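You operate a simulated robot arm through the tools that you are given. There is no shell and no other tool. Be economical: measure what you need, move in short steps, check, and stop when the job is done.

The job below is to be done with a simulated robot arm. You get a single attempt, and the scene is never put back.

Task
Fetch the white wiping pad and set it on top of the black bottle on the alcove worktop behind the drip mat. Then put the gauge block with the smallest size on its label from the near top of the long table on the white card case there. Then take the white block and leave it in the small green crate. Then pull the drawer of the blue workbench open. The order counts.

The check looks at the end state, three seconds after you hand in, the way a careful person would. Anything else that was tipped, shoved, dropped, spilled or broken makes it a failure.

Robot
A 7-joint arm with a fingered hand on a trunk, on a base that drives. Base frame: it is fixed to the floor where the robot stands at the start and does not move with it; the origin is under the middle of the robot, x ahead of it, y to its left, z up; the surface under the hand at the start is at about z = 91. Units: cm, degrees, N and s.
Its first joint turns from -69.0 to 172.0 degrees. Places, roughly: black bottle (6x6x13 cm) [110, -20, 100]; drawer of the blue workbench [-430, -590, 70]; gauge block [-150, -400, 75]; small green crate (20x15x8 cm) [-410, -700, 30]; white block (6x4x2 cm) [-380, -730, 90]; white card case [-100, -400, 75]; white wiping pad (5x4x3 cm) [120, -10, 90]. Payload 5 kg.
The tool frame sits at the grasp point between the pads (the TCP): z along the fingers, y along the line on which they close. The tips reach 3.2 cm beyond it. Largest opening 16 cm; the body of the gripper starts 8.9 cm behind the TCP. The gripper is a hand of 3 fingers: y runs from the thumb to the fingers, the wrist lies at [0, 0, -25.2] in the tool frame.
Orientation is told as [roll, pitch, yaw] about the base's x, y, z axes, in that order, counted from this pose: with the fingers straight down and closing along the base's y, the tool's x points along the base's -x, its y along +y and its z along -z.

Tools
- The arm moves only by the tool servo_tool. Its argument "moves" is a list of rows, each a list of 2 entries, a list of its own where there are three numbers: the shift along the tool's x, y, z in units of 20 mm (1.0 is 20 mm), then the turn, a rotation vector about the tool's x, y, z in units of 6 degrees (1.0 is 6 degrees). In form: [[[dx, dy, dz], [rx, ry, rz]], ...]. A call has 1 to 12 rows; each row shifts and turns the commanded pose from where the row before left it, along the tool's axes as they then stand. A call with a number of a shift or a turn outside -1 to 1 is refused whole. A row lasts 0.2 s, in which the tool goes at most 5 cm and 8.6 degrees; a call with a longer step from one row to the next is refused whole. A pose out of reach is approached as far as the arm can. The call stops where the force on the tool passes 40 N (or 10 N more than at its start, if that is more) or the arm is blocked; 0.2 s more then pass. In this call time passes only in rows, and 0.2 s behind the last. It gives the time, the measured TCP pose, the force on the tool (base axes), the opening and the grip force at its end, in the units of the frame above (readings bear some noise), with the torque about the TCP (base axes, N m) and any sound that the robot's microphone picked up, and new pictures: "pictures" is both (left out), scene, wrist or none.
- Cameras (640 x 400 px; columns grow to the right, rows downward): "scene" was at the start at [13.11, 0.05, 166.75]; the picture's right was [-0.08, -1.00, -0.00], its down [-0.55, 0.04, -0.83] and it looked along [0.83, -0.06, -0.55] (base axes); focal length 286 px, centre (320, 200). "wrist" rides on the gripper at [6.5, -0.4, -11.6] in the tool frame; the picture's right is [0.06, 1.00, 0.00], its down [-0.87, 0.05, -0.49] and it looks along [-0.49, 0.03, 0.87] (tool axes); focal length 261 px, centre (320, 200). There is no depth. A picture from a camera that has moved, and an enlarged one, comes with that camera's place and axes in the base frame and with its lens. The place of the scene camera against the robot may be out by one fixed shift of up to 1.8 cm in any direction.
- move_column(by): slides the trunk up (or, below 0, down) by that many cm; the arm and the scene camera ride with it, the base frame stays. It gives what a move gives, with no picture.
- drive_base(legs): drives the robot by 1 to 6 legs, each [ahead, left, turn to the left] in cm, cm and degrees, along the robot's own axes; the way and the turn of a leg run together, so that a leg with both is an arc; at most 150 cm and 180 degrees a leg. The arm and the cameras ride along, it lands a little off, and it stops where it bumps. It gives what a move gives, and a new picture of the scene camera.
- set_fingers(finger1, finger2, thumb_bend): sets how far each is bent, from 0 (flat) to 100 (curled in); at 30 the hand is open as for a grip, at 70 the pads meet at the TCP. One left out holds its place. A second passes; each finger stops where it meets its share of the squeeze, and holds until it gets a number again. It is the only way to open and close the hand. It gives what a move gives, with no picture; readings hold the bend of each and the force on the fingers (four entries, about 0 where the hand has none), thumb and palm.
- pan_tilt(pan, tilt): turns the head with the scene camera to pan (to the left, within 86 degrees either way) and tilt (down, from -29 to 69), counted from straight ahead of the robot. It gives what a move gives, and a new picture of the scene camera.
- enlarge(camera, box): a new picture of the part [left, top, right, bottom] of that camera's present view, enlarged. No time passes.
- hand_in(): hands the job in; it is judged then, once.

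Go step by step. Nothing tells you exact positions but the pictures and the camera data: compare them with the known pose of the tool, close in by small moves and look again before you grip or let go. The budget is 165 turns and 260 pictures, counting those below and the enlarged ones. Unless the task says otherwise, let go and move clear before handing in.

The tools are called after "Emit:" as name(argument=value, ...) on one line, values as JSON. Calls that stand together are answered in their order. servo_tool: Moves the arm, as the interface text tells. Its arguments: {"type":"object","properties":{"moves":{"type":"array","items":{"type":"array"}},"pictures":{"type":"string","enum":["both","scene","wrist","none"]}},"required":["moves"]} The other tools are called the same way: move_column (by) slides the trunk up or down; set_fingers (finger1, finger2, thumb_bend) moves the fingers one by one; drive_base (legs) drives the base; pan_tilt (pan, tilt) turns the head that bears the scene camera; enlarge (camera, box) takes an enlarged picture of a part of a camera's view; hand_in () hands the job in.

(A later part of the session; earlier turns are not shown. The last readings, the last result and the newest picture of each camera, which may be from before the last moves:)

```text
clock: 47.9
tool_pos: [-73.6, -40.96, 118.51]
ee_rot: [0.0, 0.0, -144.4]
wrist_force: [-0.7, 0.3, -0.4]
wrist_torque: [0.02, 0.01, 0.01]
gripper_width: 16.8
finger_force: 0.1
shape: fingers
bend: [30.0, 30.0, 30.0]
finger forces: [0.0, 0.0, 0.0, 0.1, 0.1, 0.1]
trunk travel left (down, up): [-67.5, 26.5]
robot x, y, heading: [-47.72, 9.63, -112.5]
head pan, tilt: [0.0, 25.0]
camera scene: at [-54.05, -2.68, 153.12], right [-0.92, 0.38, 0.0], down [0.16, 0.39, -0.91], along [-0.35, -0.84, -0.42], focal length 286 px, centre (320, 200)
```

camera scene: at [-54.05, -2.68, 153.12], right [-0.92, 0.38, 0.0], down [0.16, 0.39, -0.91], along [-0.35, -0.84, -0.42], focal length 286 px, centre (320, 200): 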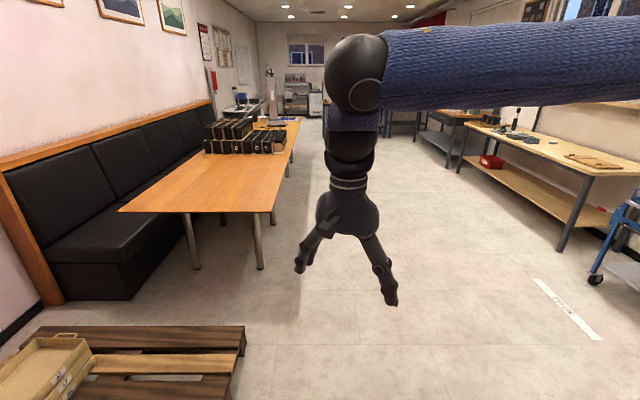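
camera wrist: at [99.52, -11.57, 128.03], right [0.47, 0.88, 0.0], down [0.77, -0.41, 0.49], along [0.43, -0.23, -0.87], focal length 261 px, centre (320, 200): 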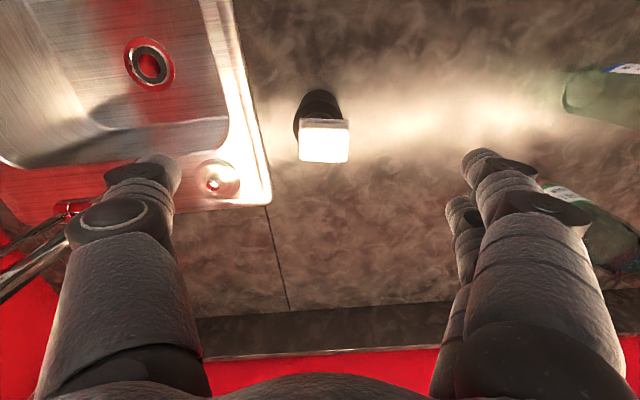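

The aisle is clear; the table edge is about 30 cm to my left. I'll shift right 40 cm and drive along it.

Emit:
drive_base(legs=[[0, -42, 0], [150, 0, 0], [130, 0, 0]])

Emit:
pan_tilt(pan=45, tilt=28)

```text
clock: 63.9
tool_pos: [-210.96, -292.36, 118.42]
ee_rot: [0.0, 0.0, -141.2]
wrist_force: [0.2, 0.2, 0.3]
wrist_torque: [-0.03, -0.02, 0.03]
gripper_width: 16.77
finger_force: 0.0
shape: fingers
bend: [30.0, 30.0, 30.0]
finger forces: [0.0, 0.0, 0.1, 0.1, 0.0, 0.0]
trunk travel left (down, up): [-67.5, 26.5]
robot x, y, heading: [-187.81, -240.51, -108.9]
head pan, tilt: [0.0, 25.0]
camera scene: at [-193.66, -252.89, 153.12], right [-0.94, 0.33, 0.0], down [0.14, 0.4, -0.91], along [-0.3, -0.86, -0.42], focal length 286 px, centre (320, 200)
```

scene: 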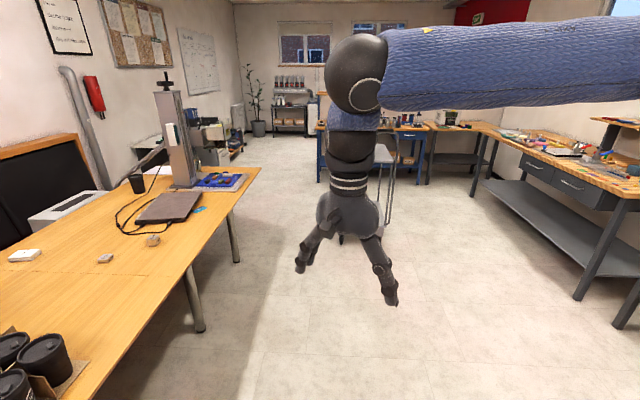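

```text
clock: 65.0
tool_pos: [-211.03, -292.21, 118.38]
ee_rot: [0.0, 0.0, -141.1]
wrist_force: [0.2, -0.3, -0.6]
wrist_torque: [0.04, 0.01, 0.03]
gripper_width: 16.81
finger_force: 0.1
shape: fingers
bend: [30.0, 30.0, 30.0]
finger forces: [0.1, 0.1, 0.1, 0.0, 0.1, 0.0]
trunk travel left (down, up): [-67.5, 26.5]
robot x, y, heading: [-188.1, -240.04, -109.1]
head pan, tilt: [45.0, 28.0]
camera scene: at [-186.65, -252.36, 152.64], right [-0.9, -0.44, 0.0], down [-0.2, 0.42, -0.88], along [0.38, -0.79, -0.47], focal length 286 px, centre (320, 200)
```

scene: 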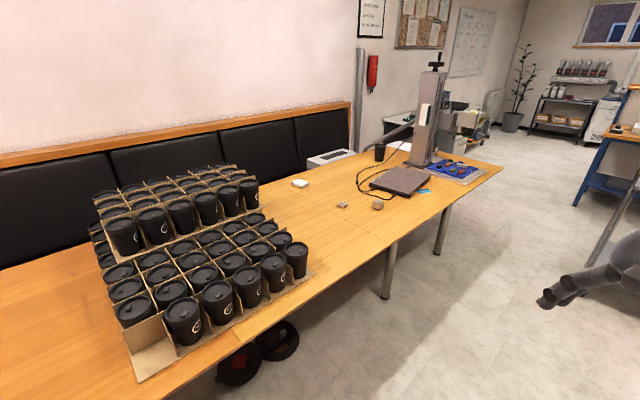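

Emit:
enlarge(camera="scene", box=[270, 160, 410, 250])

Emit:
enlarge(camera="scene", box=[360, 60, 520, 210])

```text
4.44 times, centred on (340, 205) of scene
camera zoom: at [-186.65, -252.36, 152.64], right [-0.9, -0.44, 0.0], down [-0.2, 0.42, -0.88], along [0.38, -0.79, -0.47], focal length 1270 px, centre (231, 178)
```

zoom: 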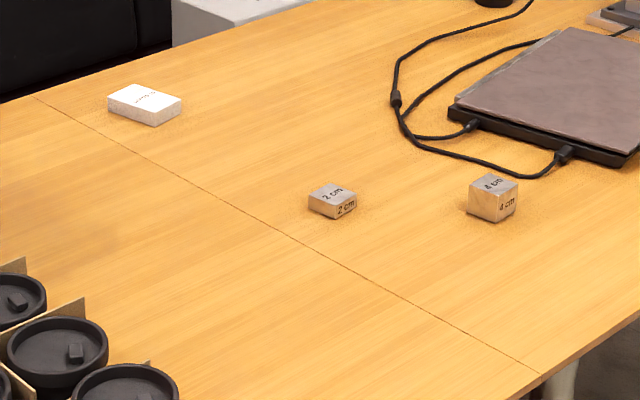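

```text
2.67 times, centred on (440, 135) of scene
camera zoom: at [-186.65, -252.36, 152.64], right [-0.9, -0.44, 0.0], down [-0.2, 0.42, -0.88], along [0.38, -0.79, -0.47], focal length 762 px, centre (0, 373)
```

zoom: 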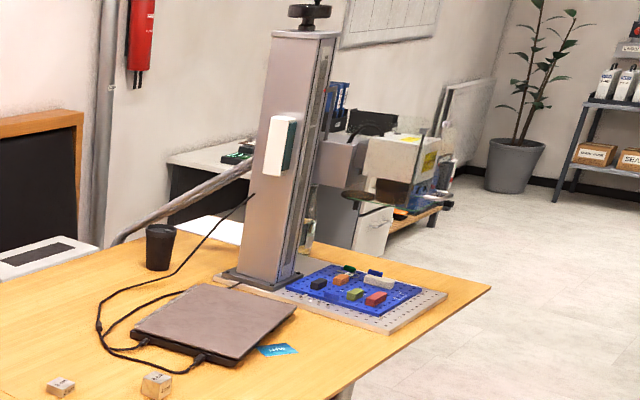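

The 2 cm and 4 cm blocks and the white card case sit just past the seam. The case is about 75 cm inside the table edge, so I need to know how close my base can get; looking down at my own base.

Emit:
pan_tilt(pan=20, tilt=69)

```text
clock: 66.1
tool_pos: [-210.99, -292.16, 118.31]
ee_rot: [0.0, 0.1, -141.2]
wrist_force: [-0.6, -0.1, -0.7]
wrist_torque: [0.01, 0.0, 0.01]
gripper_width: 16.78
finger_force: 0.0
shape: fingers
bend: [30.0, 30.0, 30.0]
finger forces: [0.1, 0.0, 0.0, 0.0, 0.0, 0.1]
trunk travel left (down, up): [-67.5, 26.5]
robot x, y, heading: [-188.08, -240.04, -109.2]
head pan, tilt: [20.0, 68.8]
camera scene: at [-190.54, -249.75, 147.18], right [-1.0, -0.02, 0.0], down [-0.01, 0.93, -0.36], along [0.01, -0.36, -0.93], focal length 286 px, centre (320, 200)
```

scene: 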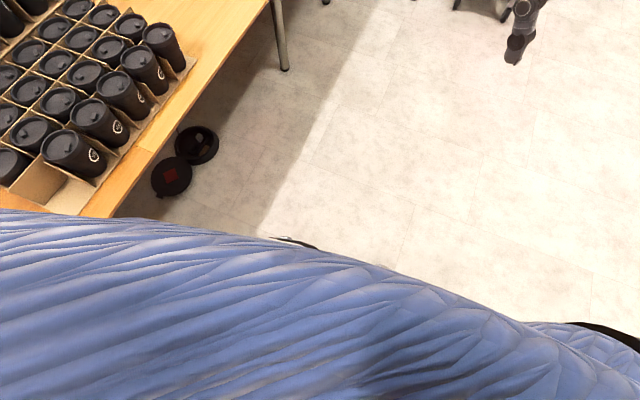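

Emit:
drive_base(legs=[[110, 0, 0], [0, 0, 86]])

Emit:
pan_tilt(pan=0, tilt=45)

```text
clock: 75.4
tool_pos: [-175.08, -369.26, 118.43]
ee_rot: [0.0, -0.1, -55.3]
wrist_force: [-0.2, 0.4, 0.4]
wrist_torque: [-0.01, -0.01, 0.0]
gripper_width: 16.76
finger_force: 0.2
shape: fingers
bend: [30.0, 30.0, 30.0]
finger forces: [0.0, 0.0, 0.0, 0.0, 0.1, 0.0]
trunk travel left (down, up): [-67.5, 26.5]
robot x, y, heading: [-225.14, -342.76, -23.3]
head pan, tilt: [20.0, 68.8]
camera scene: at [-216.01, -344.32, 147.18], right [-0.06, -1.0, 0.0], down [-0.93, 0.05, -0.36], along [0.36, -0.02, -0.93], focal length 286 px, centre (320, 200)
```

scene: 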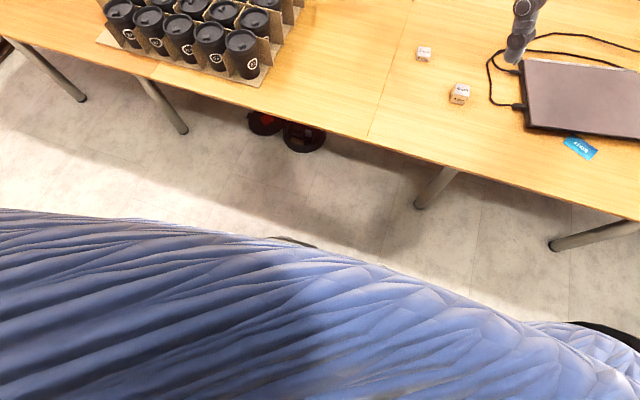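

```text
clock: 76.3
tool_pos: [-175.18, -369.22, 118.45]
ee_rot: [0.1, 0.0, -55.2]
wrist_force: [-1.4, 0.4, 0.4]
wrist_torque: [0.02, -0.03, -0.05]
gripper_width: 16.8
finger_force: 0.0
shape: fingers
bend: [30.0, 30.0, 30.0]
finger forces: [0.0, 0.0, 0.1, 0.0, 0.0, 0.1]
trunk travel left (down, up): [-67.5, 26.5]
robot x, y, heading: [-225.66, -342.7, -23.4]
head pan, tilt: [0.0, 45.0]
camera scene: at [-214.14, -347.22, 150.06], right [-0.39, -0.92, 0.0], down [-0.65, 0.28, -0.71], along [0.65, -0.28, -0.71], focal length 286 px, centre (320, 200)
```

scene: 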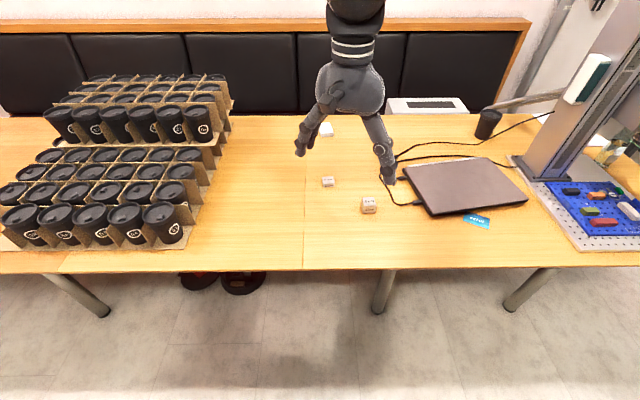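

Emit:
pan_tilt(pan=-30, tilt=69)

Emit:
enlarge(camera="wrist", box=[0, 0, 640, 400])

```text
clock: 77.3
tool_pos: [-175.18, -369.26, 118.41]
ee_rot: [0.0, -0.1, -55.2]
wrist_force: [0.5, 0.7, -0.2]
wrist_torque: [-0.01, -0.02, 0.02]
gripper_width: 16.78
finger_force: 0.2
shape: fingers
bend: [30.0, 30.0, 30.0]
finger forces: [0.0, 0.1, 0.0, 0.0, 0.0, 0.0]
trunk travel left (down, up): [-67.5, 26.5]
robot x, y, heading: [-225.67, -342.59, -23.2]
head pan, tilt: [-30.0, 68.8]
camera scene: at [-218.26, -348.5, 147.18], right [-0.8, -0.6, 0.0], down [-0.56, 0.75, -0.36], along [0.22, -0.29, -0.93], focal length 286 px, centre (320, 200)
```

scene: 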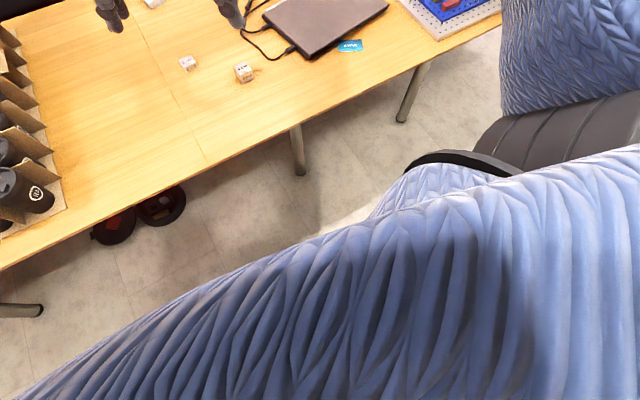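

```text
1.00 times, centred on (320, 200) of wrist (not enlarged: the box is as wide or as high as the picture)
camera zoom: at [-179.15, -364.06, 130.15], right [0.78, 0.62, 0.0], down [0.54, -0.68, 0.49], along [0.3, -0.39, -0.87], focal length 261 px, centre (320, 200)
```

zoom: 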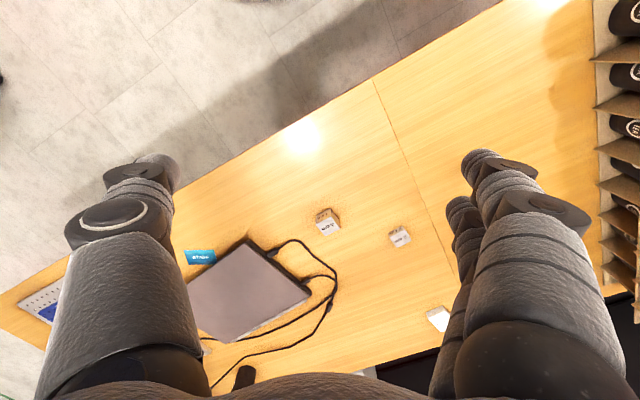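

I'll close in 24 cm (base can pass under the table edge, clear of the legs) and rely on some outward tilt of the hand for the far case.

Emit:
drive_base(legs=[[12, 0, 0], [12, 0, 0]])

Emit:
pan_tilt(pan=0, tilt=45)

```text
clock: 79.3
tool_pos: [-152.88, -378.37, 118.37]
ee_rot: [-0.1, 0.1, -54.9]
wrist_force: [0.1, -0.1, -0.2]
wrist_torque: [-0.01, 0.04, -0.01]
gripper_width: 16.79
finger_force: 0.0
shape: fingers
bend: [30.0, 30.0, 30.0]
finger forces: [0.1, 0.0, 0.0, 0.0, 0.0, 0.0]
trunk travel left (down, up): [-67.5, 26.5]
robot x, y, heading: [-203.49, -352.03, -22.7]
head pan, tilt: [-30.0, 68.8]
camera scene: at [-196.14, -357.81, 147.17], right [-0.8, -0.6, 0.0], down [-0.56, 0.74, -0.36], along [0.22, -0.29, -0.93], focal length 286 px, centre (320, 200)
```

scene: 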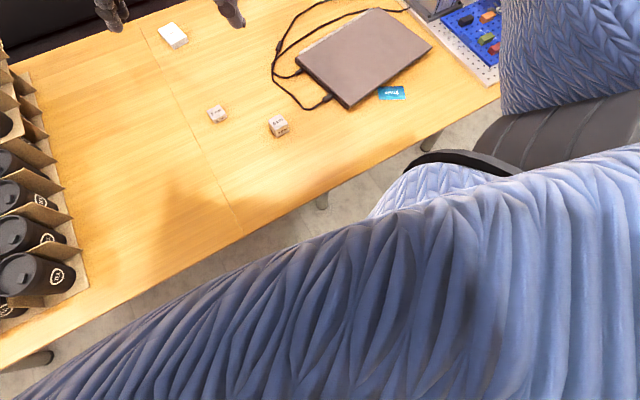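

```text
clock: 80.3
tool_pos: [-153.01, -378.39, 118.33]
ee_rot: [0.0, 0.0, -54.9]
wrist_force: [-0.1, -0.2, 0.8]
wrist_torque: [-0.03, -0.01, -0.02]
gripper_width: 16.77
finger_force: 0.1
shape: fingers
bend: [30.0, 30.0, 30.0]
finger forces: [0.0, 0.0, 0.1, 0.1, 0.0, 0.0]
trunk travel left (down, up): [-67.5, 26.5]
robot x, y, heading: [-203.7, -351.97, -23.1]
head pan, tilt: [0.0, 45.0]
camera scene: at [-192.12, -356.51, 150.05], right [-0.39, -0.92, 0.0], down [-0.65, 0.28, -0.71], along [0.65, -0.28, -0.71], focal length 286 px, centre (320, 200)
```

scene: 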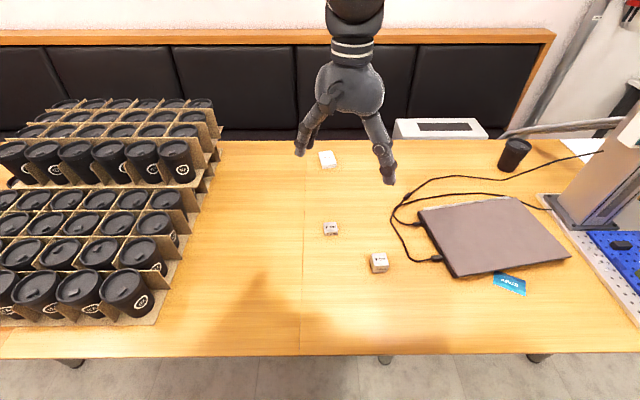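

No bump so far; edge 35 cm from my axis. Next I lower the trunk 16 cm (hand stays ~27 cm above the table) and check what my torso does near the edge.

Emit:
move_column(by=-16)

Emit:
pan_tilt(pan=40, tilt=69)

```text
clock: 82.1
tool_pos: [-153.06, -378.34, 102.35]
ee_rot: [0.1, -0.1, -55.0]
wrist_force: [-0.7, 0.0, 0.2]
wrist_torque: [0.01, 0.01, 0.0]
gripper_width: 16.8
finger_force: 0.1
shape: fingers
bend: [30.0, 30.0, 30.0]
finger forces: [0.0, 0.0, 0.0, 0.1, 0.0, 0.0]
trunk travel left (down, up): [-51.5, 42.5]
robot x, y, heading: [-203.52, -351.76, -22.7]
head pan, tilt: [0.0, 45.0]
```

```text
clock: 83.2
tool_pos: [-153.01, -378.26, 102.48]
ee_rot: [0.0, 0.0, -55.0]
wrist_force: [1.2, 0.4, 0.7]
wrist_torque: [0.02, -0.03, 0.02]
gripper_width: 16.78
finger_force: 0.1
shape: fingers
bend: [30.0, 30.0, 30.0]
finger forces: [0.0, 0.0, 0.0, 0.0, 0.1, 0.0]
trunk travel left (down, up): [-51.5, 42.5]
robot x, y, heading: [-203.62, -351.91, -22.8]
head pan, tilt: [40.0, 68.8]
camera scene: at [-194.3, -351.68, 131.18], right [0.29, -0.96, 0.0], down [-0.89, -0.27, -0.36], along [0.35, 0.11, -0.93], focal length 286 px, centre (320, 200)
```

scene: 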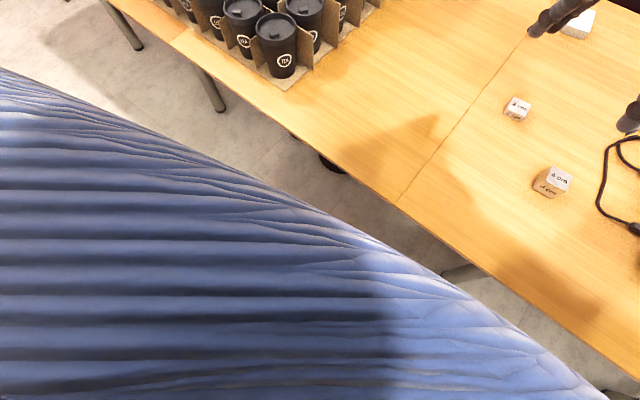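

Emit:
drive_base(legs=[[4, 0, 0], [4, 0, 0]])

```text
clock: 84.5
tool_pos: [-145.42, -381.65, 102.26]
ee_rot: [-0.2, 0.1, -55.0]
wrist_force: [0.7, -0.8, -0.3]
wrist_torque: [0.0, 0.06, 0.0]
gripper_width: 16.75
finger_force: 0.1
shape: fingers
bend: [30.0, 30.0, 30.0]
finger forces: [0.0, 0.0, 0.1, 0.0, 0.0, 0.0]
trunk travel left (down, up): [-51.5, 42.5]
robot x, y, heading: [-195.85, -355.39, -22.9]
head pan, tilt: [40.0, 68.8]
camera scene: at [-186.61, -354.99, 131.14], right [0.29, -0.96, 0.0], down [-0.89, -0.27, -0.36], along [0.34, 0.11, -0.93], focal length 286 px, centre (320, 200)
```

scene: 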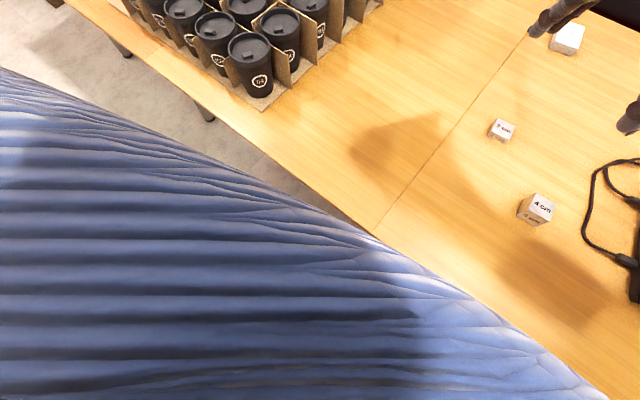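

Still no bump. I'll turn the hand square to the table and test whether it can reach over the case at a safe height.

Emit:
servo_tool(moves=[[[0, 0, 0], [0, 0, -0.88]], [[0, 0, 0], [0, 0, -0.88]], [[0, 0, 0], [0, 0, -0.88]], [[0, 0, 0], [0, 0, -0.88]], [[0, 0, 0], [0, 0, -0.88]], [[0, 0, 0], [0, 0, -0.88]], [[-0.9, 0.03, 0.3], [0, 0, 0]], [[-0.9, 0.03, 0.3], [0, 0, 0]], [[-0.9, 0.03, 0.3], [0, 0, 0]], [[0, 0, 0], [0, 0, 0]], [[0, 0, 0], [0, 0, 0]]], pictures="wrist")

```text
clock: 87.0
tool_pos: [-140.39, -383.51, 100.5]
ee_rot: [0.1, 0.1, -23.3]
wrist_force: [-0.5, -0.1, -0.2]
wrist_torque: [0.04, -0.01, -0.01]
gripper_width: 16.78
finger_force: 0.0
shape: fingers
bend: [30.0, 30.0, 30.0]
finger forces: [0.0, 0.0, 0.0, 0.1, 0.0, 0.0]
trunk travel left (down, up): [-51.5, 42.5]
robot x, y, heading: [-196.0, -355.04, -23.2]
head pan, tilt: [40.0, 68.8]
camera wrist: at [-146.53, -381.18, 112.25], right [0.34, 0.94, 0.0], down [0.82, -0.29, 0.49], along [0.46, -0.17, -0.87], focal length 261 px, centre (320, 200)
```

wrist: 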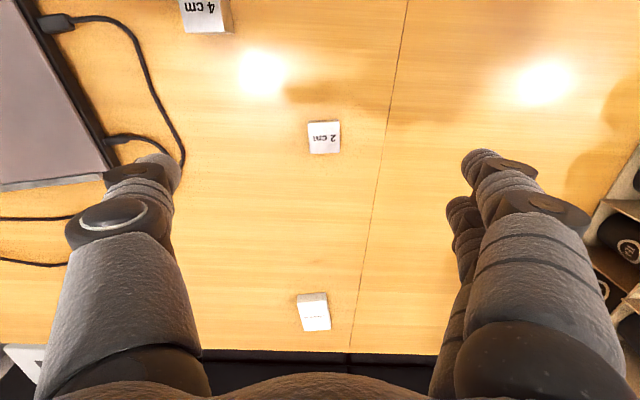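

Block "2 cm" is right below, nicely aligned. Now testing the reach to the case.

Emit:
servo_tool(moves=[[[-1, 0, 0.2], [0, 0, 0]], [[-1, 0, 0.2], [0, 0, 0]], [[-1, 0, 0.2], [0, 0, 0]], [[-1, 0, 0.2], [0, 0, 0]], [[-1, 0, 0.2], [0, 0, 0]], [[-1, 0, 0.2], [0, 0, 0]], [[-1, 0, 0.2], [0, 0, 0]], [[-1, 0, 0.2], [0, 0, 0]], [[-1, 0, 0.2], [0, 0, 0]], [[-1, 0, 0.2], [0, 0, 0]], [[-1, 0, 0], [0, 0, 0]], [[-1, 0, 0], [0, 0, 0]]], pictures="none")

Emit:
servo_tool(moves=[[[-1, 0, 0.3], [0, 0, 0]], [[-1, 0, 0.3], [0, 0, 0]], [[-1, 0, 0.3], [0, 0, 0]], [[-1, 0, 0.3], [0, 0, 0]], [[-1, 0, 0.3], [0, 0, 0]], [[-1, 0, 0], [0, 0, 0]], [[-0.8, 0, 0], [0, 0, 0]], [[0, 0, 0], [0, 0, 0]], [[0, 0, 0], [0, 0, 0]]])

```text
clock: 89.5
tool_pos: [-118.47, -392.85, 96.55]
ee_rot: [0.0, 0.0, -23.3]
wrist_force: [0.5, 0.0, 0.1]
wrist_torque: [0.03, 0.03, -0.01]
gripper_width: 16.76
finger_force: 0.0
shape: fingers
bend: [30.0, 30.0, 30.0]
finger forces: [0.0, 0.0, 0.1, 0.0, 0.1, 0.0]
trunk travel left (down, up): [-51.5, 42.5]
robot x, y, heading: [-195.8, -355.1, -22.9]
head pan, tilt: [40.0, 68.8]
```

```text
clock: 91.5
tool_pos: [-105.97, -398.46, 93.32]
ee_rot: [0.1, 0.1, -23.4]
wrist_force: [0.5, 0.3, 0.1]
wrist_torque: [-0.01, 0.0, -0.01]
gripper_width: 16.8
finger_force: 0.0
shape: fingers
bend: [30.0, 30.0, 30.0]
finger forces: [0.0, 0.0, 0.1, 0.0, 0.1, 0.0]
trunk travel left (down, up): [-51.5, 42.5]
robot x, y, heading: [-196.33, -355.32, -22.9]
head pan, tilt: [40.0, 68.8]
camera scene: at [-186.82, -354.84, 131.17], right [0.29, -0.96, 0.0], down [-0.89, -0.27, -0.36], along [0.35, 0.11, -0.93], focal length 286 px, centre (320, 200)
camera wrist: at [-112.13, -396.14, 105.04], right [0.34, 0.94, 0.0], down [0.82, -0.29, 0.49], along [0.46, -0.17, -0.87], focal length 261 px, centre (320, 200)
```

scene: 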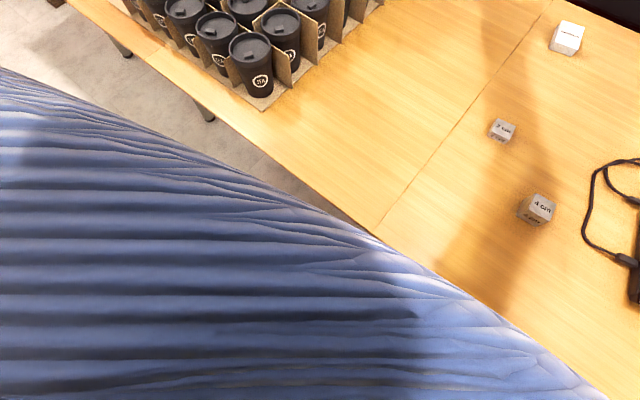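
wrist: 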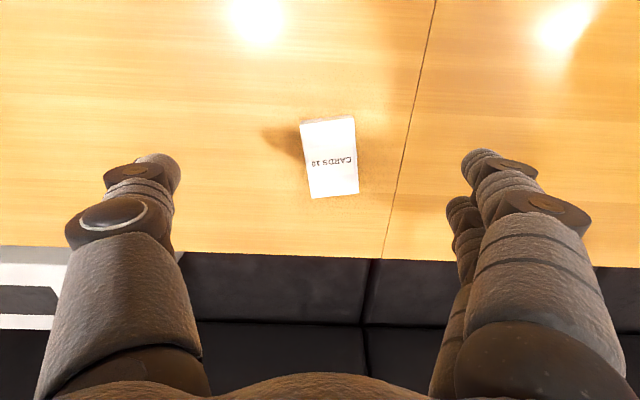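

Reach is fine. Returning to the 2 cm block.

Emit:
servo_tool(moves=[[[1, 0, 0], [0, 0, 0]], [[1, 0, 0], [0, 0, 0]], [[1, 0, 0], [0, 0, 0]], [[1, 0, 0], [0, 0, 0]], [[1, 0, 0], [0, 0, 0]], [[1, 0, 0], [0, 0, 0]], [[1, 0, 0], [0, 0, 0]], [[1, 0, 0], [0, 0, 0]], [[1, 0.1, 0], [0, 0, 0]], [[1, 0.1, 0], [0, 0, 0]], [[1, 0.1, 0], [0, 0, 0]], [[1, 0.1, 0], [0, 0, 0]]], pictures="none")

Emit:
servo_tool(moves=[[[0.8, 0, 0.3], [0, 0, 0]], [[0.8, 0, 0.3], [0, 0, 0]], [[0.8, 0, 0.4], [0, 0, 0]], [[0.8, 0, 0.5], [0, 0, 0]], [[0.9, 0, 0.5], [0, 0, 0]], [[0, 0, 0], [0, 0, 0]], [[0, 0, 0], [0, 0, 0]]], pictures="wrist")

```text
clock: 94.2
tool_pos: [-127.77, -388.13, 93.75]
ee_rot: [0.0, 0.1, -23.3]
wrist_force: [0.7, -0.2, -0.1]
wrist_torque: [0.03, 0.01, -0.01]
gripper_width: 16.79
finger_force: 0.1
shape: fingers
bend: [30.0, 30.0, 30.0]
finger forces: [0.1, 0.1, 0.1, 0.1, 0.1, 0.0]
trunk travel left (down, up): [-51.5, 42.5]
robot x, y, heading: [-195.97, -355.09, -22.9]
head pan, tilt: [40.0, 68.8]
```

```text
clock: 95.8
tool_pos: [-135.13, -384.95, 89.48]
ee_rot: [0.1, 0.1, -23.3]
wrist_force: [0.4, -0.5, -1.0]
wrist_torque: [-0.02, -0.02, 0.03]
gripper_width: 16.76
finger_force: 0.1
shape: fingers
bend: [30.0, 30.0, 30.0]
finger forces: [0.1, 0.1, 0.0, 0.1, 0.2, 0.0]
trunk travel left (down, up): [-51.5, 42.5]
robot x, y, heading: [-195.91, -355.22, -22.6]
head pan, tilt: [40.0, 68.8]
camera wrist: at [-141.33, -382.75, 101.16], right [0.34, 0.94, 0.0], down [0.82, -0.29, 0.49], along [0.46, -0.17, -0.87], focal length 261 px, centre (320, 200)
```

wrist: 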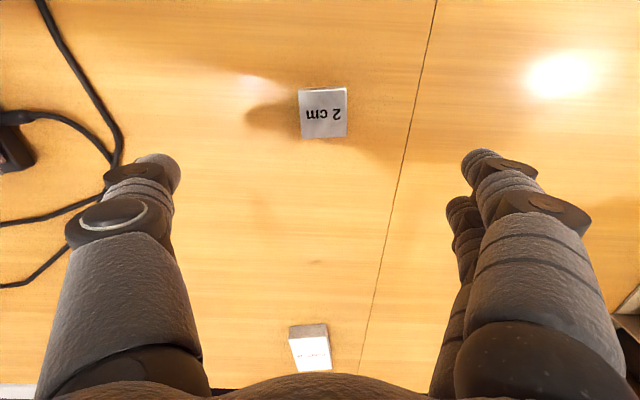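

Emit:
servo_tool(moves=[[[0.45, 0.07, 0.3], [0, 0, -0.25]], [[0.45, 0.07, 0.4], [0, 0, -0.25]], [[0, 0, 0.8], [0, 0, 0]], [[0, 0, 0.8], [0, 0, 0]], [[0, 0, 0.8], [0, 0, 0]], [[0, 0, 0.7], [0, 0, 0]], [[0, 0, 0], [0, 0, 0]], [[0, 0, 0], [0, 0, 0]]], pictures="wrist")

```text
clock: 97.5
tool_pos: [-137.01, -384.02, 81.93]
ee_rot: [0.1, 0.1, -20.5]
wrist_force: [-0.2, 0.5, 0.4]
wrist_torque: [0.0, 0.04, 0.0]
gripper_width: 16.76
finger_force: 0.0
shape: fingers
bend: [30.0, 30.0, 30.0]
finger forces: [0.1, 0.0, 0.1, 0.0, 0.0, 0.1]
trunk travel left (down, up): [-51.5, 42.5]
robot x, y, heading: [-195.95, -355.35, -22.8]
head pan, tilt: [40.0, 68.8]
camera wrist: at [-143.09, -381.99, 93.74], right [0.29, 0.96, 0.0], down [0.83, -0.25, 0.49], along [0.47, -0.14, -0.87], focal length 261 px, centre (320, 200)
```

wrist: 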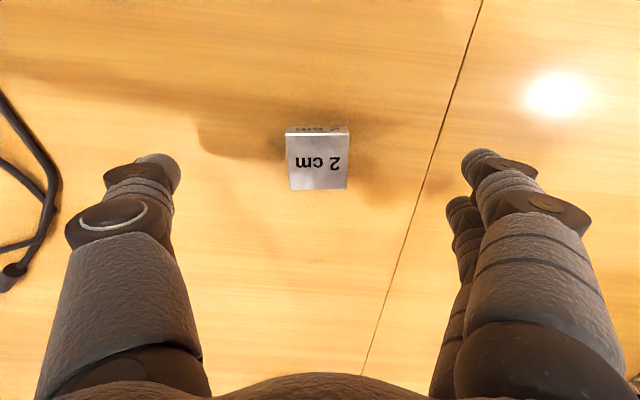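

Emit:
servo_tool(moves=[[[0.03, -0.08, 0.6], [0, 0, 0]], [[0, 0, 0.6], [0, 0, 0]], [[0, 0, 0.45], [0, 0, 0]], [[0, 0, 0], [0, 0, 0]], [[0, 0, 0], [0, 0, 0]]], pictures="wrist")

Emit:
set_fingers(finger1=54, finger2=54, thumb_bend=54)

Emit:
enlarge(camera="wrist", box=[80, 50, 560, 350])

```text
clock: 98.8
tool_pos: [-137.02, -384.11, 78.66]
ee_rot: [-0.1, 0.0, -20.3]
wrist_force: [-0.1, -0.4, 0.1]
wrist_torque: [0.01, 0.0, -0.01]
gripper_width: 16.8
finger_force: 0.1
shape: fingers
bend: [30.0, 30.0, 30.0]
finger forces: [0.0, 0.1, 0.0, 0.0, 0.0, 0.1]
trunk travel left (down, up): [-51.5, 42.5]
robot x, y, heading: [-196.01, -355.35, -22.8]
head pan, tilt: [40.0, 68.8]
camera wrist: at [-143.2, -382.08, 90.4], right [0.29, 0.96, 0.0], down [0.83, -0.25, 0.49], along [0.47, -0.14, -0.87], focal length 261 px, centre (320, 200)
```

wrist: 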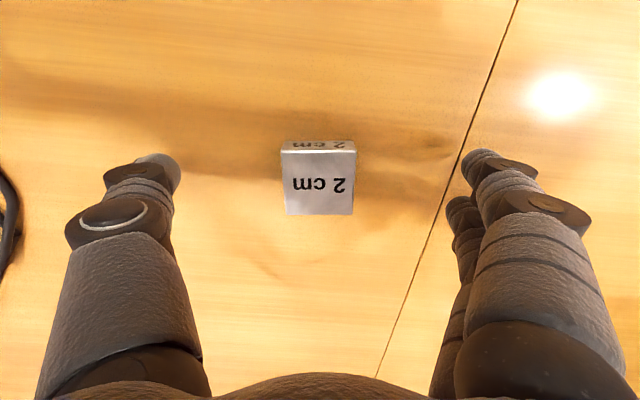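

```text
clock: 99.8
tool_pos: [-136.99, -384.05, 78.64]
ee_rot: [0.0, 0.1, -20.3]
wrist_force: [-0.3, -0.1, -0.5]
wrist_torque: [0.01, -0.02, 0.0]
gripper_width: 7.18
finger_force: 0.0
shape: fingers
bend: [54.0, 54.0, 54.0]
finger forces: [0.1, 0.0, 0.0, 0.1, 0.0, 0.1]
trunk travel left (down, up): [-51.5, 42.5]
robot x, y, heading: [-196.22, -354.91, -22.8]
head pan, tilt: [40.0, 68.8]
```

```text
1.33 times, centred on (320, 200) of wrist
camera zoom: at [-143.2, -382.07, 90.41], right [0.29, 0.96, 0.0], down [0.83, -0.25, 0.49], along [0.47, -0.14, -0.87], focal length 348 px, centre (320, 200)
```

zoom: 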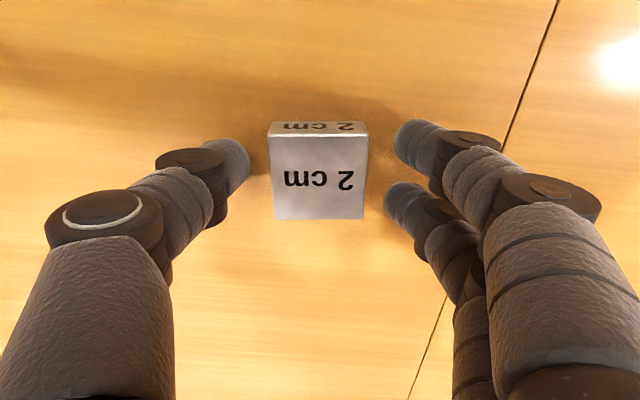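

Emit:
set_fingers(finger1=72, finger2=72, thumb_bend=72)

Emit:
servo_tool(moves=[[[0, 0, -0.4], [0, 0, 0]], [[0, 0, -0.8], [0, 0, 0]], [[0, 0, -0.8], [0, 0, 0]], [[0, 0, -0.8], [0, 0, 0]], [[0, 0, -0.4], [0, 0, 0]], [[0, 0, 0], [0, 0, 0]]], pictures="wrist")

```text
clock: 100.8
tool_pos: [-136.99, -384.1, 78.68]
ee_rot: [0.0, 0.1, -20.3]
wrist_force: [-0.2, -0.2, 0.2]
wrist_torque: [0.0, 0.0, -0.01]
gripper_width: 4.68
finger_force: 22.1
shape: fingers
bend: [61.0, 61.0, 64.0]
finger forces: [11.0, 10.8, 0.0, 0.0, 21.8, 0.0]
trunk travel left (down, up): [-51.5, 42.5]
robot x, y, heading: [-196.0, -354.81, -23.1]
head pan, tilt: [40.0, 68.8]
```

```text
clock: 102.2
tool_pos: [-136.94, -383.98, 84.93]
ee_rot: [0.0, 0.1, -20.2]
wrist_force: [0.0, 0.6, -0.8]
wrist_torque: [-0.01, -0.01, 0.03]
gripper_width: 4.65
finger_force: 21.7
shape: fingers
bend: [61.0, 61.0, 64.0]
finger forces: [11.0, 10.7, 0.0, 0.1, 21.9, 0.1]
trunk travel left (down, up): [-51.5, 42.5]
robot x, y, heading: [-196.45, -355.21, -23.1]
head pan, tilt: [40.0, 68.8]
camera wrist: at [-143.18, -382.08, 96.72], right [0.29, 0.96, 0.0], down [0.83, -0.25, 0.49], along [0.47, -0.14, -0.87], focal length 261 px, centre (320, 200)
```

wrist: 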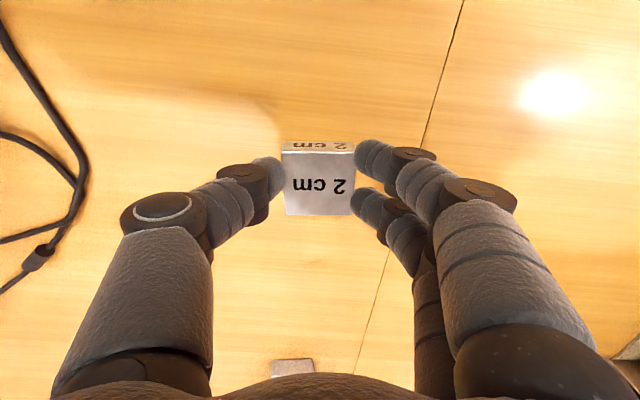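

Block held. Carrying it over toward the case.

Emit:
servo_tool(moves=[[[-1, -0.05, -0.4], [0, 0, 0]], [[-1, -0.05, -0.4], [0, 0, 0]], [[-1, -0.05, -0.3], [0, 0, 0]], [[-1, -0.05, 0], [0, 0, 0]], [[-1, -0.05, 0], [0, 0, 0]], [[-1, -0.05, 0], [0, 0, 0]], [[-1, -0.05, 0], [0, 0, 0]], [[-1, -0.05, 0], [0, 0, 0]], [[-1, -0.05, 0], [0, 0, 0]], [[-1, -0.05, 0], [0, 0, 0]], [[-1, -0.05, 0], [0, 0, 0]], [[-1, -0.05, 0], [0, 0, 0]]], pictures="none")

Emit:
servo_tool(moves=[[[-0.9, -0.06, 0], [0, 0, 0]], [[-0.9, -0.06, 0], [0, 0, 0]], [[-0.9, -0.06, 0], [0, 0, 0]], [[-0.9, -0.06, 0], [0, 0, 0]], [[-0.9, -0.06, 0], [0, 0, 0]], [[0, 0, 0], [0, 0, 0]], [[0, 0, 0], [0, 0, 0]]], pictures="wrist")

Emit:
pan_tilt(pan=0, tilt=30)

```text
clock: 104.8
tool_pos: [-114.94, -393.57, 87.15]
ee_rot: [0.0, 0.1, -20.4]
wrist_force: [-0.3, 0.1, -0.6]
wrist_torque: [0.02, 0.01, 0.01]
gripper_width: 4.67
finger_force: 22.0
shape: fingers
bend: [61.0, 61.0, 64.0]
finger forces: [11.0, 10.7, 0.0, 0.0, 21.6, 0.0]
trunk travel left (down, up): [-51.5, 42.5]
robot x, y, heading: [-196.04, -354.94, -23.0]
head pan, tilt: [40.0, 68.8]
```

```text
clock: 106.3
tool_pos: [-106.71, -397.3, 87.22]
ee_rot: [0.0, 0.1, -20.3]
wrist_force: [0.6, 0.7, 0.4]
wrist_torque: [-0.01, 0.0, -0.05]
gripper_width: 4.66
finger_force: 21.9
shape: fingers
bend: [61.0, 61.0, 64.0]
finger forces: [11.0, 10.8, 0.1, 0.0, 21.7, 0.0]
trunk travel left (down, up): [-51.5, 42.5]
robot x, y, heading: [-196.39, -355.19, -22.9]
head pan, tilt: [40.0, 68.8]
camera wrist: at [-112.9, -395.34, 98.9], right [0.29, 0.96, 0.0], down [0.83, -0.25, 0.49], along [0.47, -0.14, -0.87], focal length 261 px, centre (320, 200)
```

wrist: 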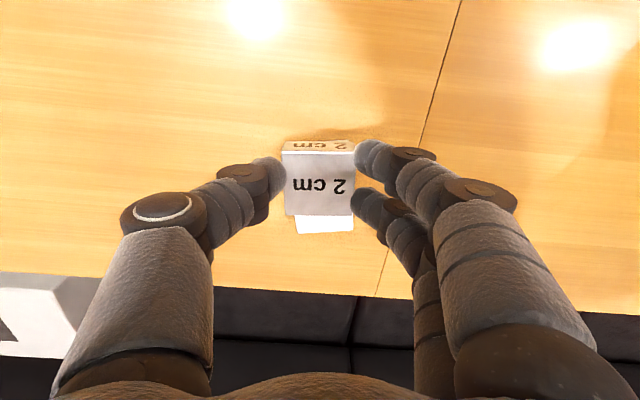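

```text
clock: 107.4
tool_pos: [-106.73, -397.32, 87.35]
ee_rot: [0.0, 0.2, -20.3]
wrist_force: [-0.1, 0.9, -0.6]
wrist_torque: [-0.03, -0.01, 0.01]
gripper_width: 4.65
finger_force: 21.6
shape: fingers
bend: [61.0, 61.0, 64.0]
finger forces: [11.0, 10.8, 0.1, 0.1, 21.8, 0.0]
trunk travel left (down, up): [-51.5, 42.5]
robot x, y, heading: [-196.17, -354.88, -22.9]
head pan, tilt: [0.0, 30.0]
camera scene: at [-183.84, -360.0, 136.31], right [-0.39, -0.92, 0.0], down [-0.46, 0.19, -0.87], along [0.8, -0.34, -0.5], focal length 286 px, centre (320, 200)
```

scene: 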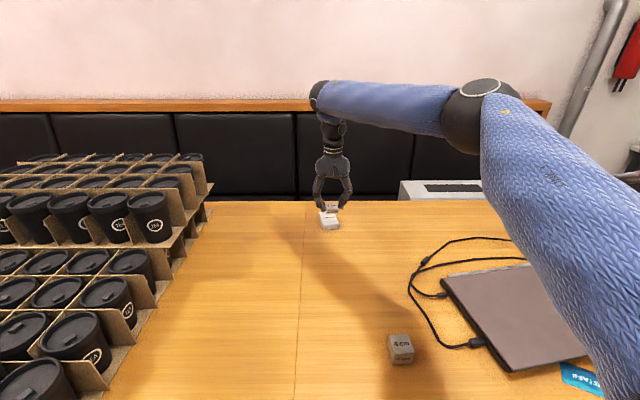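

Emit:
servo_tool(moves=[[[-0.6, 0.06, 0], [0, 0, 0]], [[-0.6, 0.06, 0.2], [0, 0, 0]], [[-0.6, 0.06, 0.5], [0, 0, 0]], [[0, 0, 0.5], [0, 0, 0]], [[0, 0, 0.5], [0, 0, 0]], [[0, 0, 0.5], [0, 0, 0]], [[0, 0, 0], [0, 0, 0]], [[0, 0, 0], [0, 0, 0]]], pictures="wrist")

Emit:
enlarge(camera="scene", box=[290, 170, 370, 240])

```text
clock: 109.2
tool_pos: [-103.19, -398.24, 82.67]
ee_rot: [0.0, 0.1, -20.3]
wrist_force: [-0.1, 0.5, -0.9]
wrist_torque: [-0.02, 0.01, 0.01]
gripper_width: 4.65
finger_force: 22.2
shape: fingers
bend: [61.0, 61.0, 64.0]
finger forces: [11.1, 10.9, 0.0, 0.0, 21.7, 0.1]
trunk travel left (down, up): [-51.5, 42.5]
robot x, y, heading: [-196.12, -355.45, -23.0]
head pan, tilt: [0.0, 30.0]
camera wrist: at [-109.35, -396.24, 94.5], right [0.29, 0.96, 0.0], down [0.83, -0.25, 0.49], along [0.47, -0.14, -0.87], focal length 261 px, centre (320, 200)
```

wrist: 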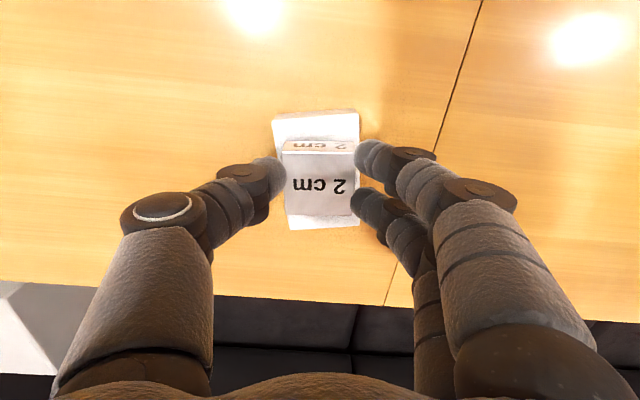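

```text
5.71 times, centred on (330, 205) of scene
camera zoom: at [-183.83, -360.02, 136.32], right [-0.39, -0.92, 0.0], down [-0.46, 0.19, -0.87], along [0.8, -0.34, -0.5], focal length 1634 px, centre (263, 171)
```

zoom: 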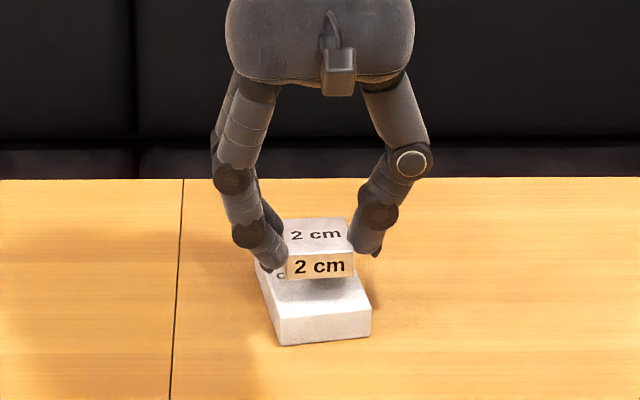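

Block is nicely over the case. Lowering the last 2 cm in small steps.

Emit:
servo_tool(moves=[[[0, 0.1, 0.3], [0, 0, 0]], [[0, 0, 0.3], [0, 0, 0]], [[0, 0, 0.25], [0, 0, 0]], [[0, 0, 0], [0, 0, 0]], [[0, 0, 0], [0, 0, 0]]], pictures="none")

Emit:
enlarge(camera="scene", box=[290, 170, 370, 240])

```text
clock: 110.4
tool_pos: [-103.12, -398.14, 80.99]
ee_rot: [0.0, 0.1, -20.2]
wrist_force: [-0.5, -0.6, -0.5]
wrist_torque: [0.03, -0.02, 0.0]
gripper_width: 4.67
finger_force: 22.1
shape: fingers
bend: [61.0, 61.0, 64.0]
finger forces: [11.0, 10.8, 0.0, 0.0, 21.7, 0.1]
trunk travel left (down, up): [-51.5, 42.5]
robot x, y, heading: [-195.78, -355.22, -22.9]
head pan, tilt: [0.0, 30.0]
```

```text
5.71 times, centred on (330, 205) of scene
camera zoom: at [-183.84, -360.02, 136.32], right [-0.39, -0.92, 0.0], down [-0.46, 0.19, -0.87], along [0.8, -0.34, -0.5], focal length 1634 px, centre (263, 171)
```

zoom: 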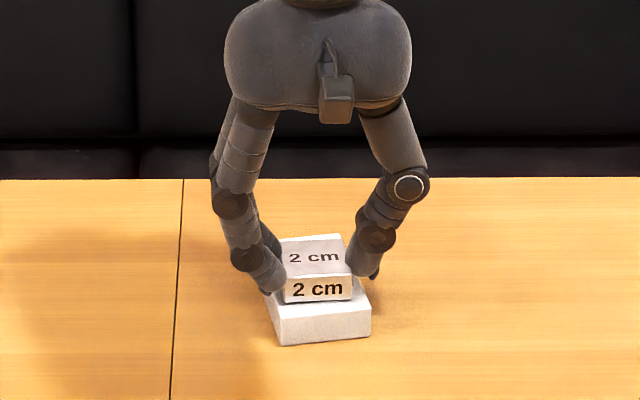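

Emit:
servo_tool(moves=[[[0, 0, 0.1], [0, 0, 0]], [[0, 0, 0.05], [0, 0, 0]], [[0, 0, 0], [0, 0, 0]], [[0, 0, 0], [0, 0, 0]]], pictures="none")

Emit:
enlarge(camera="scene", box=[310, 200, 350, 235])

```text
clock: 111.4
tool_pos: [-103.18, -398.09, 80.86]
ee_rot: [0.1, -0.1, -20.3]
wrist_force: [-0.4, -1.6, 5.7]
wrist_torque: [-0.01, -0.06, -0.01]
gripper_width: 4.66
finger_force: 21.6
shape: fingers
bend: [62.0, 61.0, 64.0]
finger forces: [10.6, 10.8, 0.1, 0.0, 22.8, 0.0]
trunk travel left (down, up): [-51.5, 42.5]
robot x, y, heading: [-196.33, -354.99, -22.8]
head pan, tilt: [0.0, 30.0]
```

```text
11.43 times, centred on (330, 218) of scene
camera zoom: at [-183.9, -359.99, 136.33], right [-0.39, -0.92, 0.0], down [-0.46, 0.19, -0.87], along [0.8, -0.34, -0.5], focal length 3267 px, centre (206, 0)
```

zoom: 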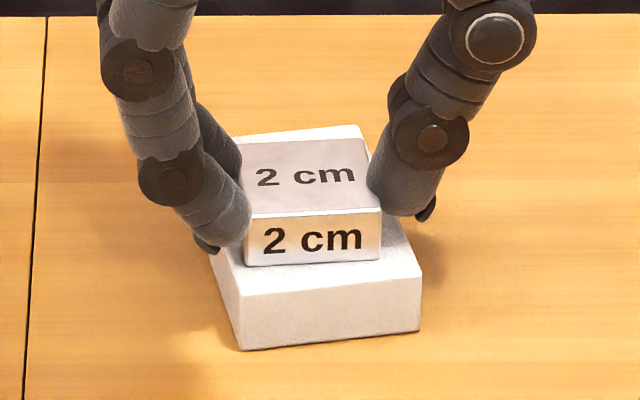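

Contact (5.7 N). Releasing in two stages and lifting.

Emit:
set_fingers(finger1=57, finger2=57, thumb_bend=59)

Emit:
set_fingers(finger1=40, finger2=40, thumb_bend=40)

Emit:
servo_tool(moves=[[[0, 0, -0.4], [0, 0, 0]], [[0, 0, -0.8], [0, 0, 0]], [[0, 0, -0.8], [0, 0, 0]], [[0.3, 0, -0.8], [0, 0, 0]], [[0.8, 0, -0.8], [0, 0, 0]], [[0.8, 0, -0.5], [0, 0, 0]], [[0.8, 0, -0.5], [0, 0, 0]], [[0.8, 0, -0.5], [0, 0, 0]], [[0, 0, 0], [0, 0, 0]]])

```text
clock: 112.4
tool_pos: [-103.07, -397.91, 80.88]
ee_rot: [0.0, 0.1, -20.3]
wrist_force: [-0.1, 0.7, -0.3]
wrist_torque: [-0.01, -0.04, 0.02]
gripper_width: 5.67
finger_force: 0.1
shape: fingers
bend: [56.0, 56.0, 59.0]
finger forces: [0.0, 0.1, 0.0, 0.1, 0.0, 0.0]
trunk travel left (down, up): [-51.5, 42.5]
robot x, y, heading: [-195.7, -354.94, -23.0]
head pan, tilt: [0.0, 30.0]
```

```text
clock: 113.4
tool_pos: [-103.12, -397.97, 80.85]
ee_rot: [0.0, 0.2, -20.4]
wrist_force: [1.3, 0.4, 0.3]
wrist_torque: [-0.01, 0.05, -0.03]
gripper_width: 12.73
finger_force: 0.1
shape: fingers
bend: [40.0, 40.0, 40.0]
finger forces: [0.0, 0.0, 0.0, 0.1, 0.0, 0.1]
trunk travel left (down, up): [-51.5, 42.5]
robot x, y, heading: [-196.02, -355.48, -22.9]
head pan, tilt: [0.0, 30.0]
```

```text
clock: 115.4
tool_pos: [-109.52, -395.57, 91.18]
ee_rot: [-0.1, 0.2, -20.2]
wrist_force: [-0.9, 0.4, 0.2]
wrist_torque: [0.0, -0.02, 0.02]
gripper_width: 12.74
finger_force: 0.1
shape: fingers
bend: [40.0, 40.0, 40.0]
finger forces: [0.1, 0.0, 0.0, 0.1, 0.0, 0.0]
trunk travel left (down, up): [-51.5, 42.5]
robot x, y, heading: [-195.9, -355.47, -22.8]
head pan, tilt: [0.0, 30.0]
camera scene: at [-183.83, -360.01, 136.32], right [-0.39, -0.92, 0.0], down [-0.46, 0.19, -0.87], along [0.8, -0.34, -0.5], focal length 286 px, centre (320, 200)
camera wrist: at [-115.82, -393.68, 102.72], right [0.29, 0.96, 0.0], down [0.83, -0.25, 0.49], along [0.47, -0.14, -0.87], focal length 261 px, centre (320, 200)
```

scene: 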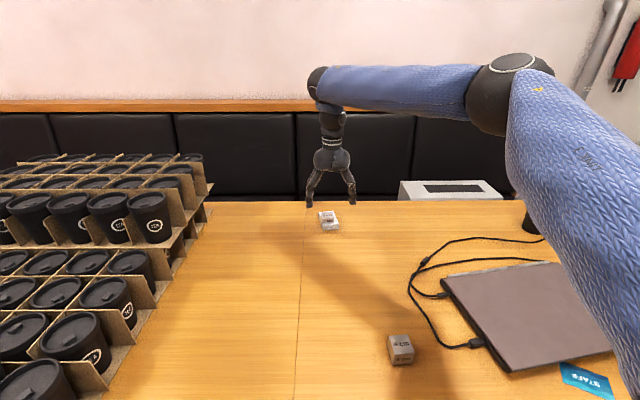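
wrist: 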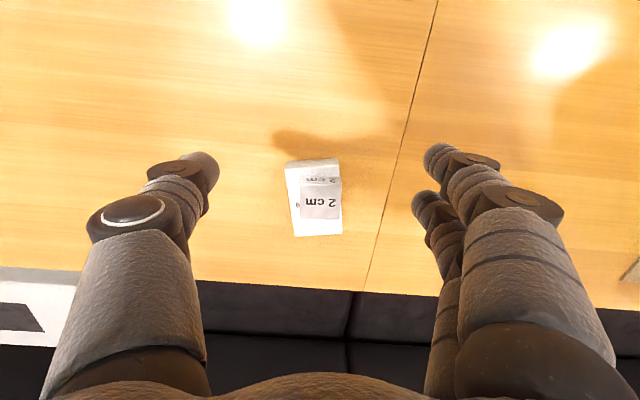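

The 2 cm block rests on the card case. Retracting the arm and backing away.

Emit:
servo_tool(moves=[[[1, 0, -0.6], [0, 0, 0]], [[1, 0, -0.6], [0, 0, 0]], [[1, 0, -0.6], [0, 0, 0]], [[1, 0, -0.6], [0, 0, 0]], [[1, 0, -0.6], [0, 0, 0]], [[1, 0, -0.6], [0, 0, 0]], [[1, 0, -0.6], [0, 0, 0]], [[1, 0, -0.6], [0, 0, 0]], [[1, 0, -0.3], [0, 0, 0]], [[1, 0, 0], [0, 0, 0]], [[1, 0, 0], [0, 0, 0]], [[1, 0, 0], [0, 0, 0]]], pictures="none")

Emit:
servo_tool(moves=[[[1, 0, 0], [0, 0, 0]], [[1, 0, 0], [0, 0, 0]], [[1, 0, 0], [0, 0, 0]], [[1, 0, 0], [0, 0, 0]], [[0.5, 0, 0], [0, 0, 0]], [[0, 0, 0], [0, 0, 0]]], pictures="none")

Emit:
drive_base(legs=[[-45, 0, 0]])

Emit:
pan_tilt(pan=-75, tilt=20)

```text
clock: 118.0
tool_pos: [-132.17, -387.09, 101.27]
ee_rot: [0.0, 0.0, -20.3]
wrist_force: [-0.3, 0.7, -0.8]
wrist_torque: [0.01, -0.02, -0.01]
gripper_width: 12.74
finger_force: 0.0
shape: fingers
bend: [40.0, 40.0, 40.0]
finger forces: [0.0, 0.1, 0.0, 0.0, 0.0, 0.1]
trunk travel left (down, up): [-51.5, 42.5]
robot x, y, heading: [-196.28, -355.31, -22.9]
head pan, tilt: [0.0, 30.0]
```

```text
clock: 119.4
tool_pos: [-140.52, -384.19, 101.34]
ee_rot: [-0.1, 0.1, -20.3]
wrist_force: [0.3, 0.0, 0.4]
wrist_torque: [-0.01, 0.05, 0.02]
gripper_width: 12.74
finger_force: 0.1
shape: fingers
bend: [40.0, 40.0, 40.0]
finger forces: [0.0, 0.0, 0.0, 0.0, 0.0, 0.1]
trunk travel left (down, up): [-51.5, 42.5]
robot x, y, heading: [-196.21, -355.24, -22.6]
head pan, tilt: [0.0, 30.0]
```

```text
clock: 122.1
tool_pos: [-181.66, -365.98, 101.41]
ee_rot: [0.1, 0.0, -19.4]
wrist_force: [-0.3, 0.3, 1.0]
wrist_torque: [-0.01, -0.01, 0.0]
gripper_width: 12.73
finger_force: 0.1
shape: fingers
bend: [40.0, 40.0, 40.0]
finger forces: [0.0, 0.1, 0.1, 0.1, 0.0, 0.0]
trunk travel left (down, up): [-51.5, 42.5]
robot x, y, heading: [-238.13, -338.16, -22.0]
head pan, tilt: [0.0, 30.0]
camera scene: at [-225.41, -342.6, 136.34], right [-0.37, -0.93, 0.0], down [-0.46, 0.19, -0.87], along [0.8, -0.32, -0.5], focal length 286 px, centre (320, 200)
```

scene: 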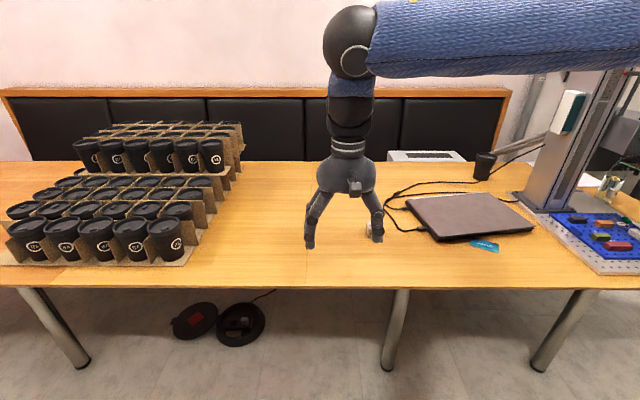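

```text
clock: 123.6
tool_pos: [-181.64, -366.07, 101.32]
ee_rot: [0.0, 0.1, -19.4]
wrist_force: [-0.1, -1.0, -0.6]
wrist_torque: [0.0, 0.02, -0.01]
gripper_width: 12.75
finger_force: 0.1
shape: fingers
bend: [40.0, 40.0, 40.0]
finger forces: [0.0, 0.1, 0.0, 0.1, 0.1, 0.0]
trunk travel left (down, up): [-51.5, 42.5]
robot x, y, heading: [-237.39, -338.19, -21.9]
head pan, tilt: [-75.0, 20.0]
camera scene: at [-234.84, -348.5, 137.93], right [-0.99, 0.12, 0.0], down [0.04, 0.34, -0.94], along [-0.11, -0.93, -0.34], focal length 286 px, centre (320, 200)
```

scene: 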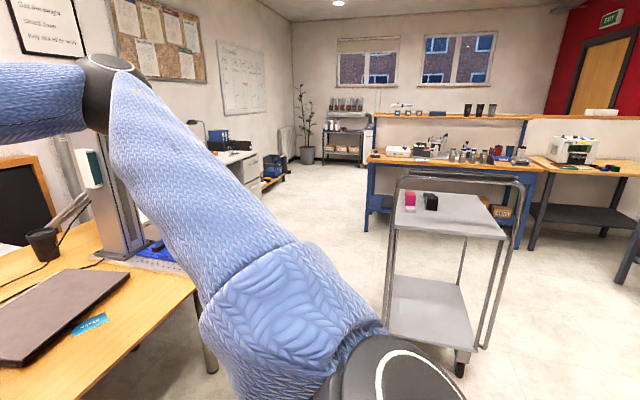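

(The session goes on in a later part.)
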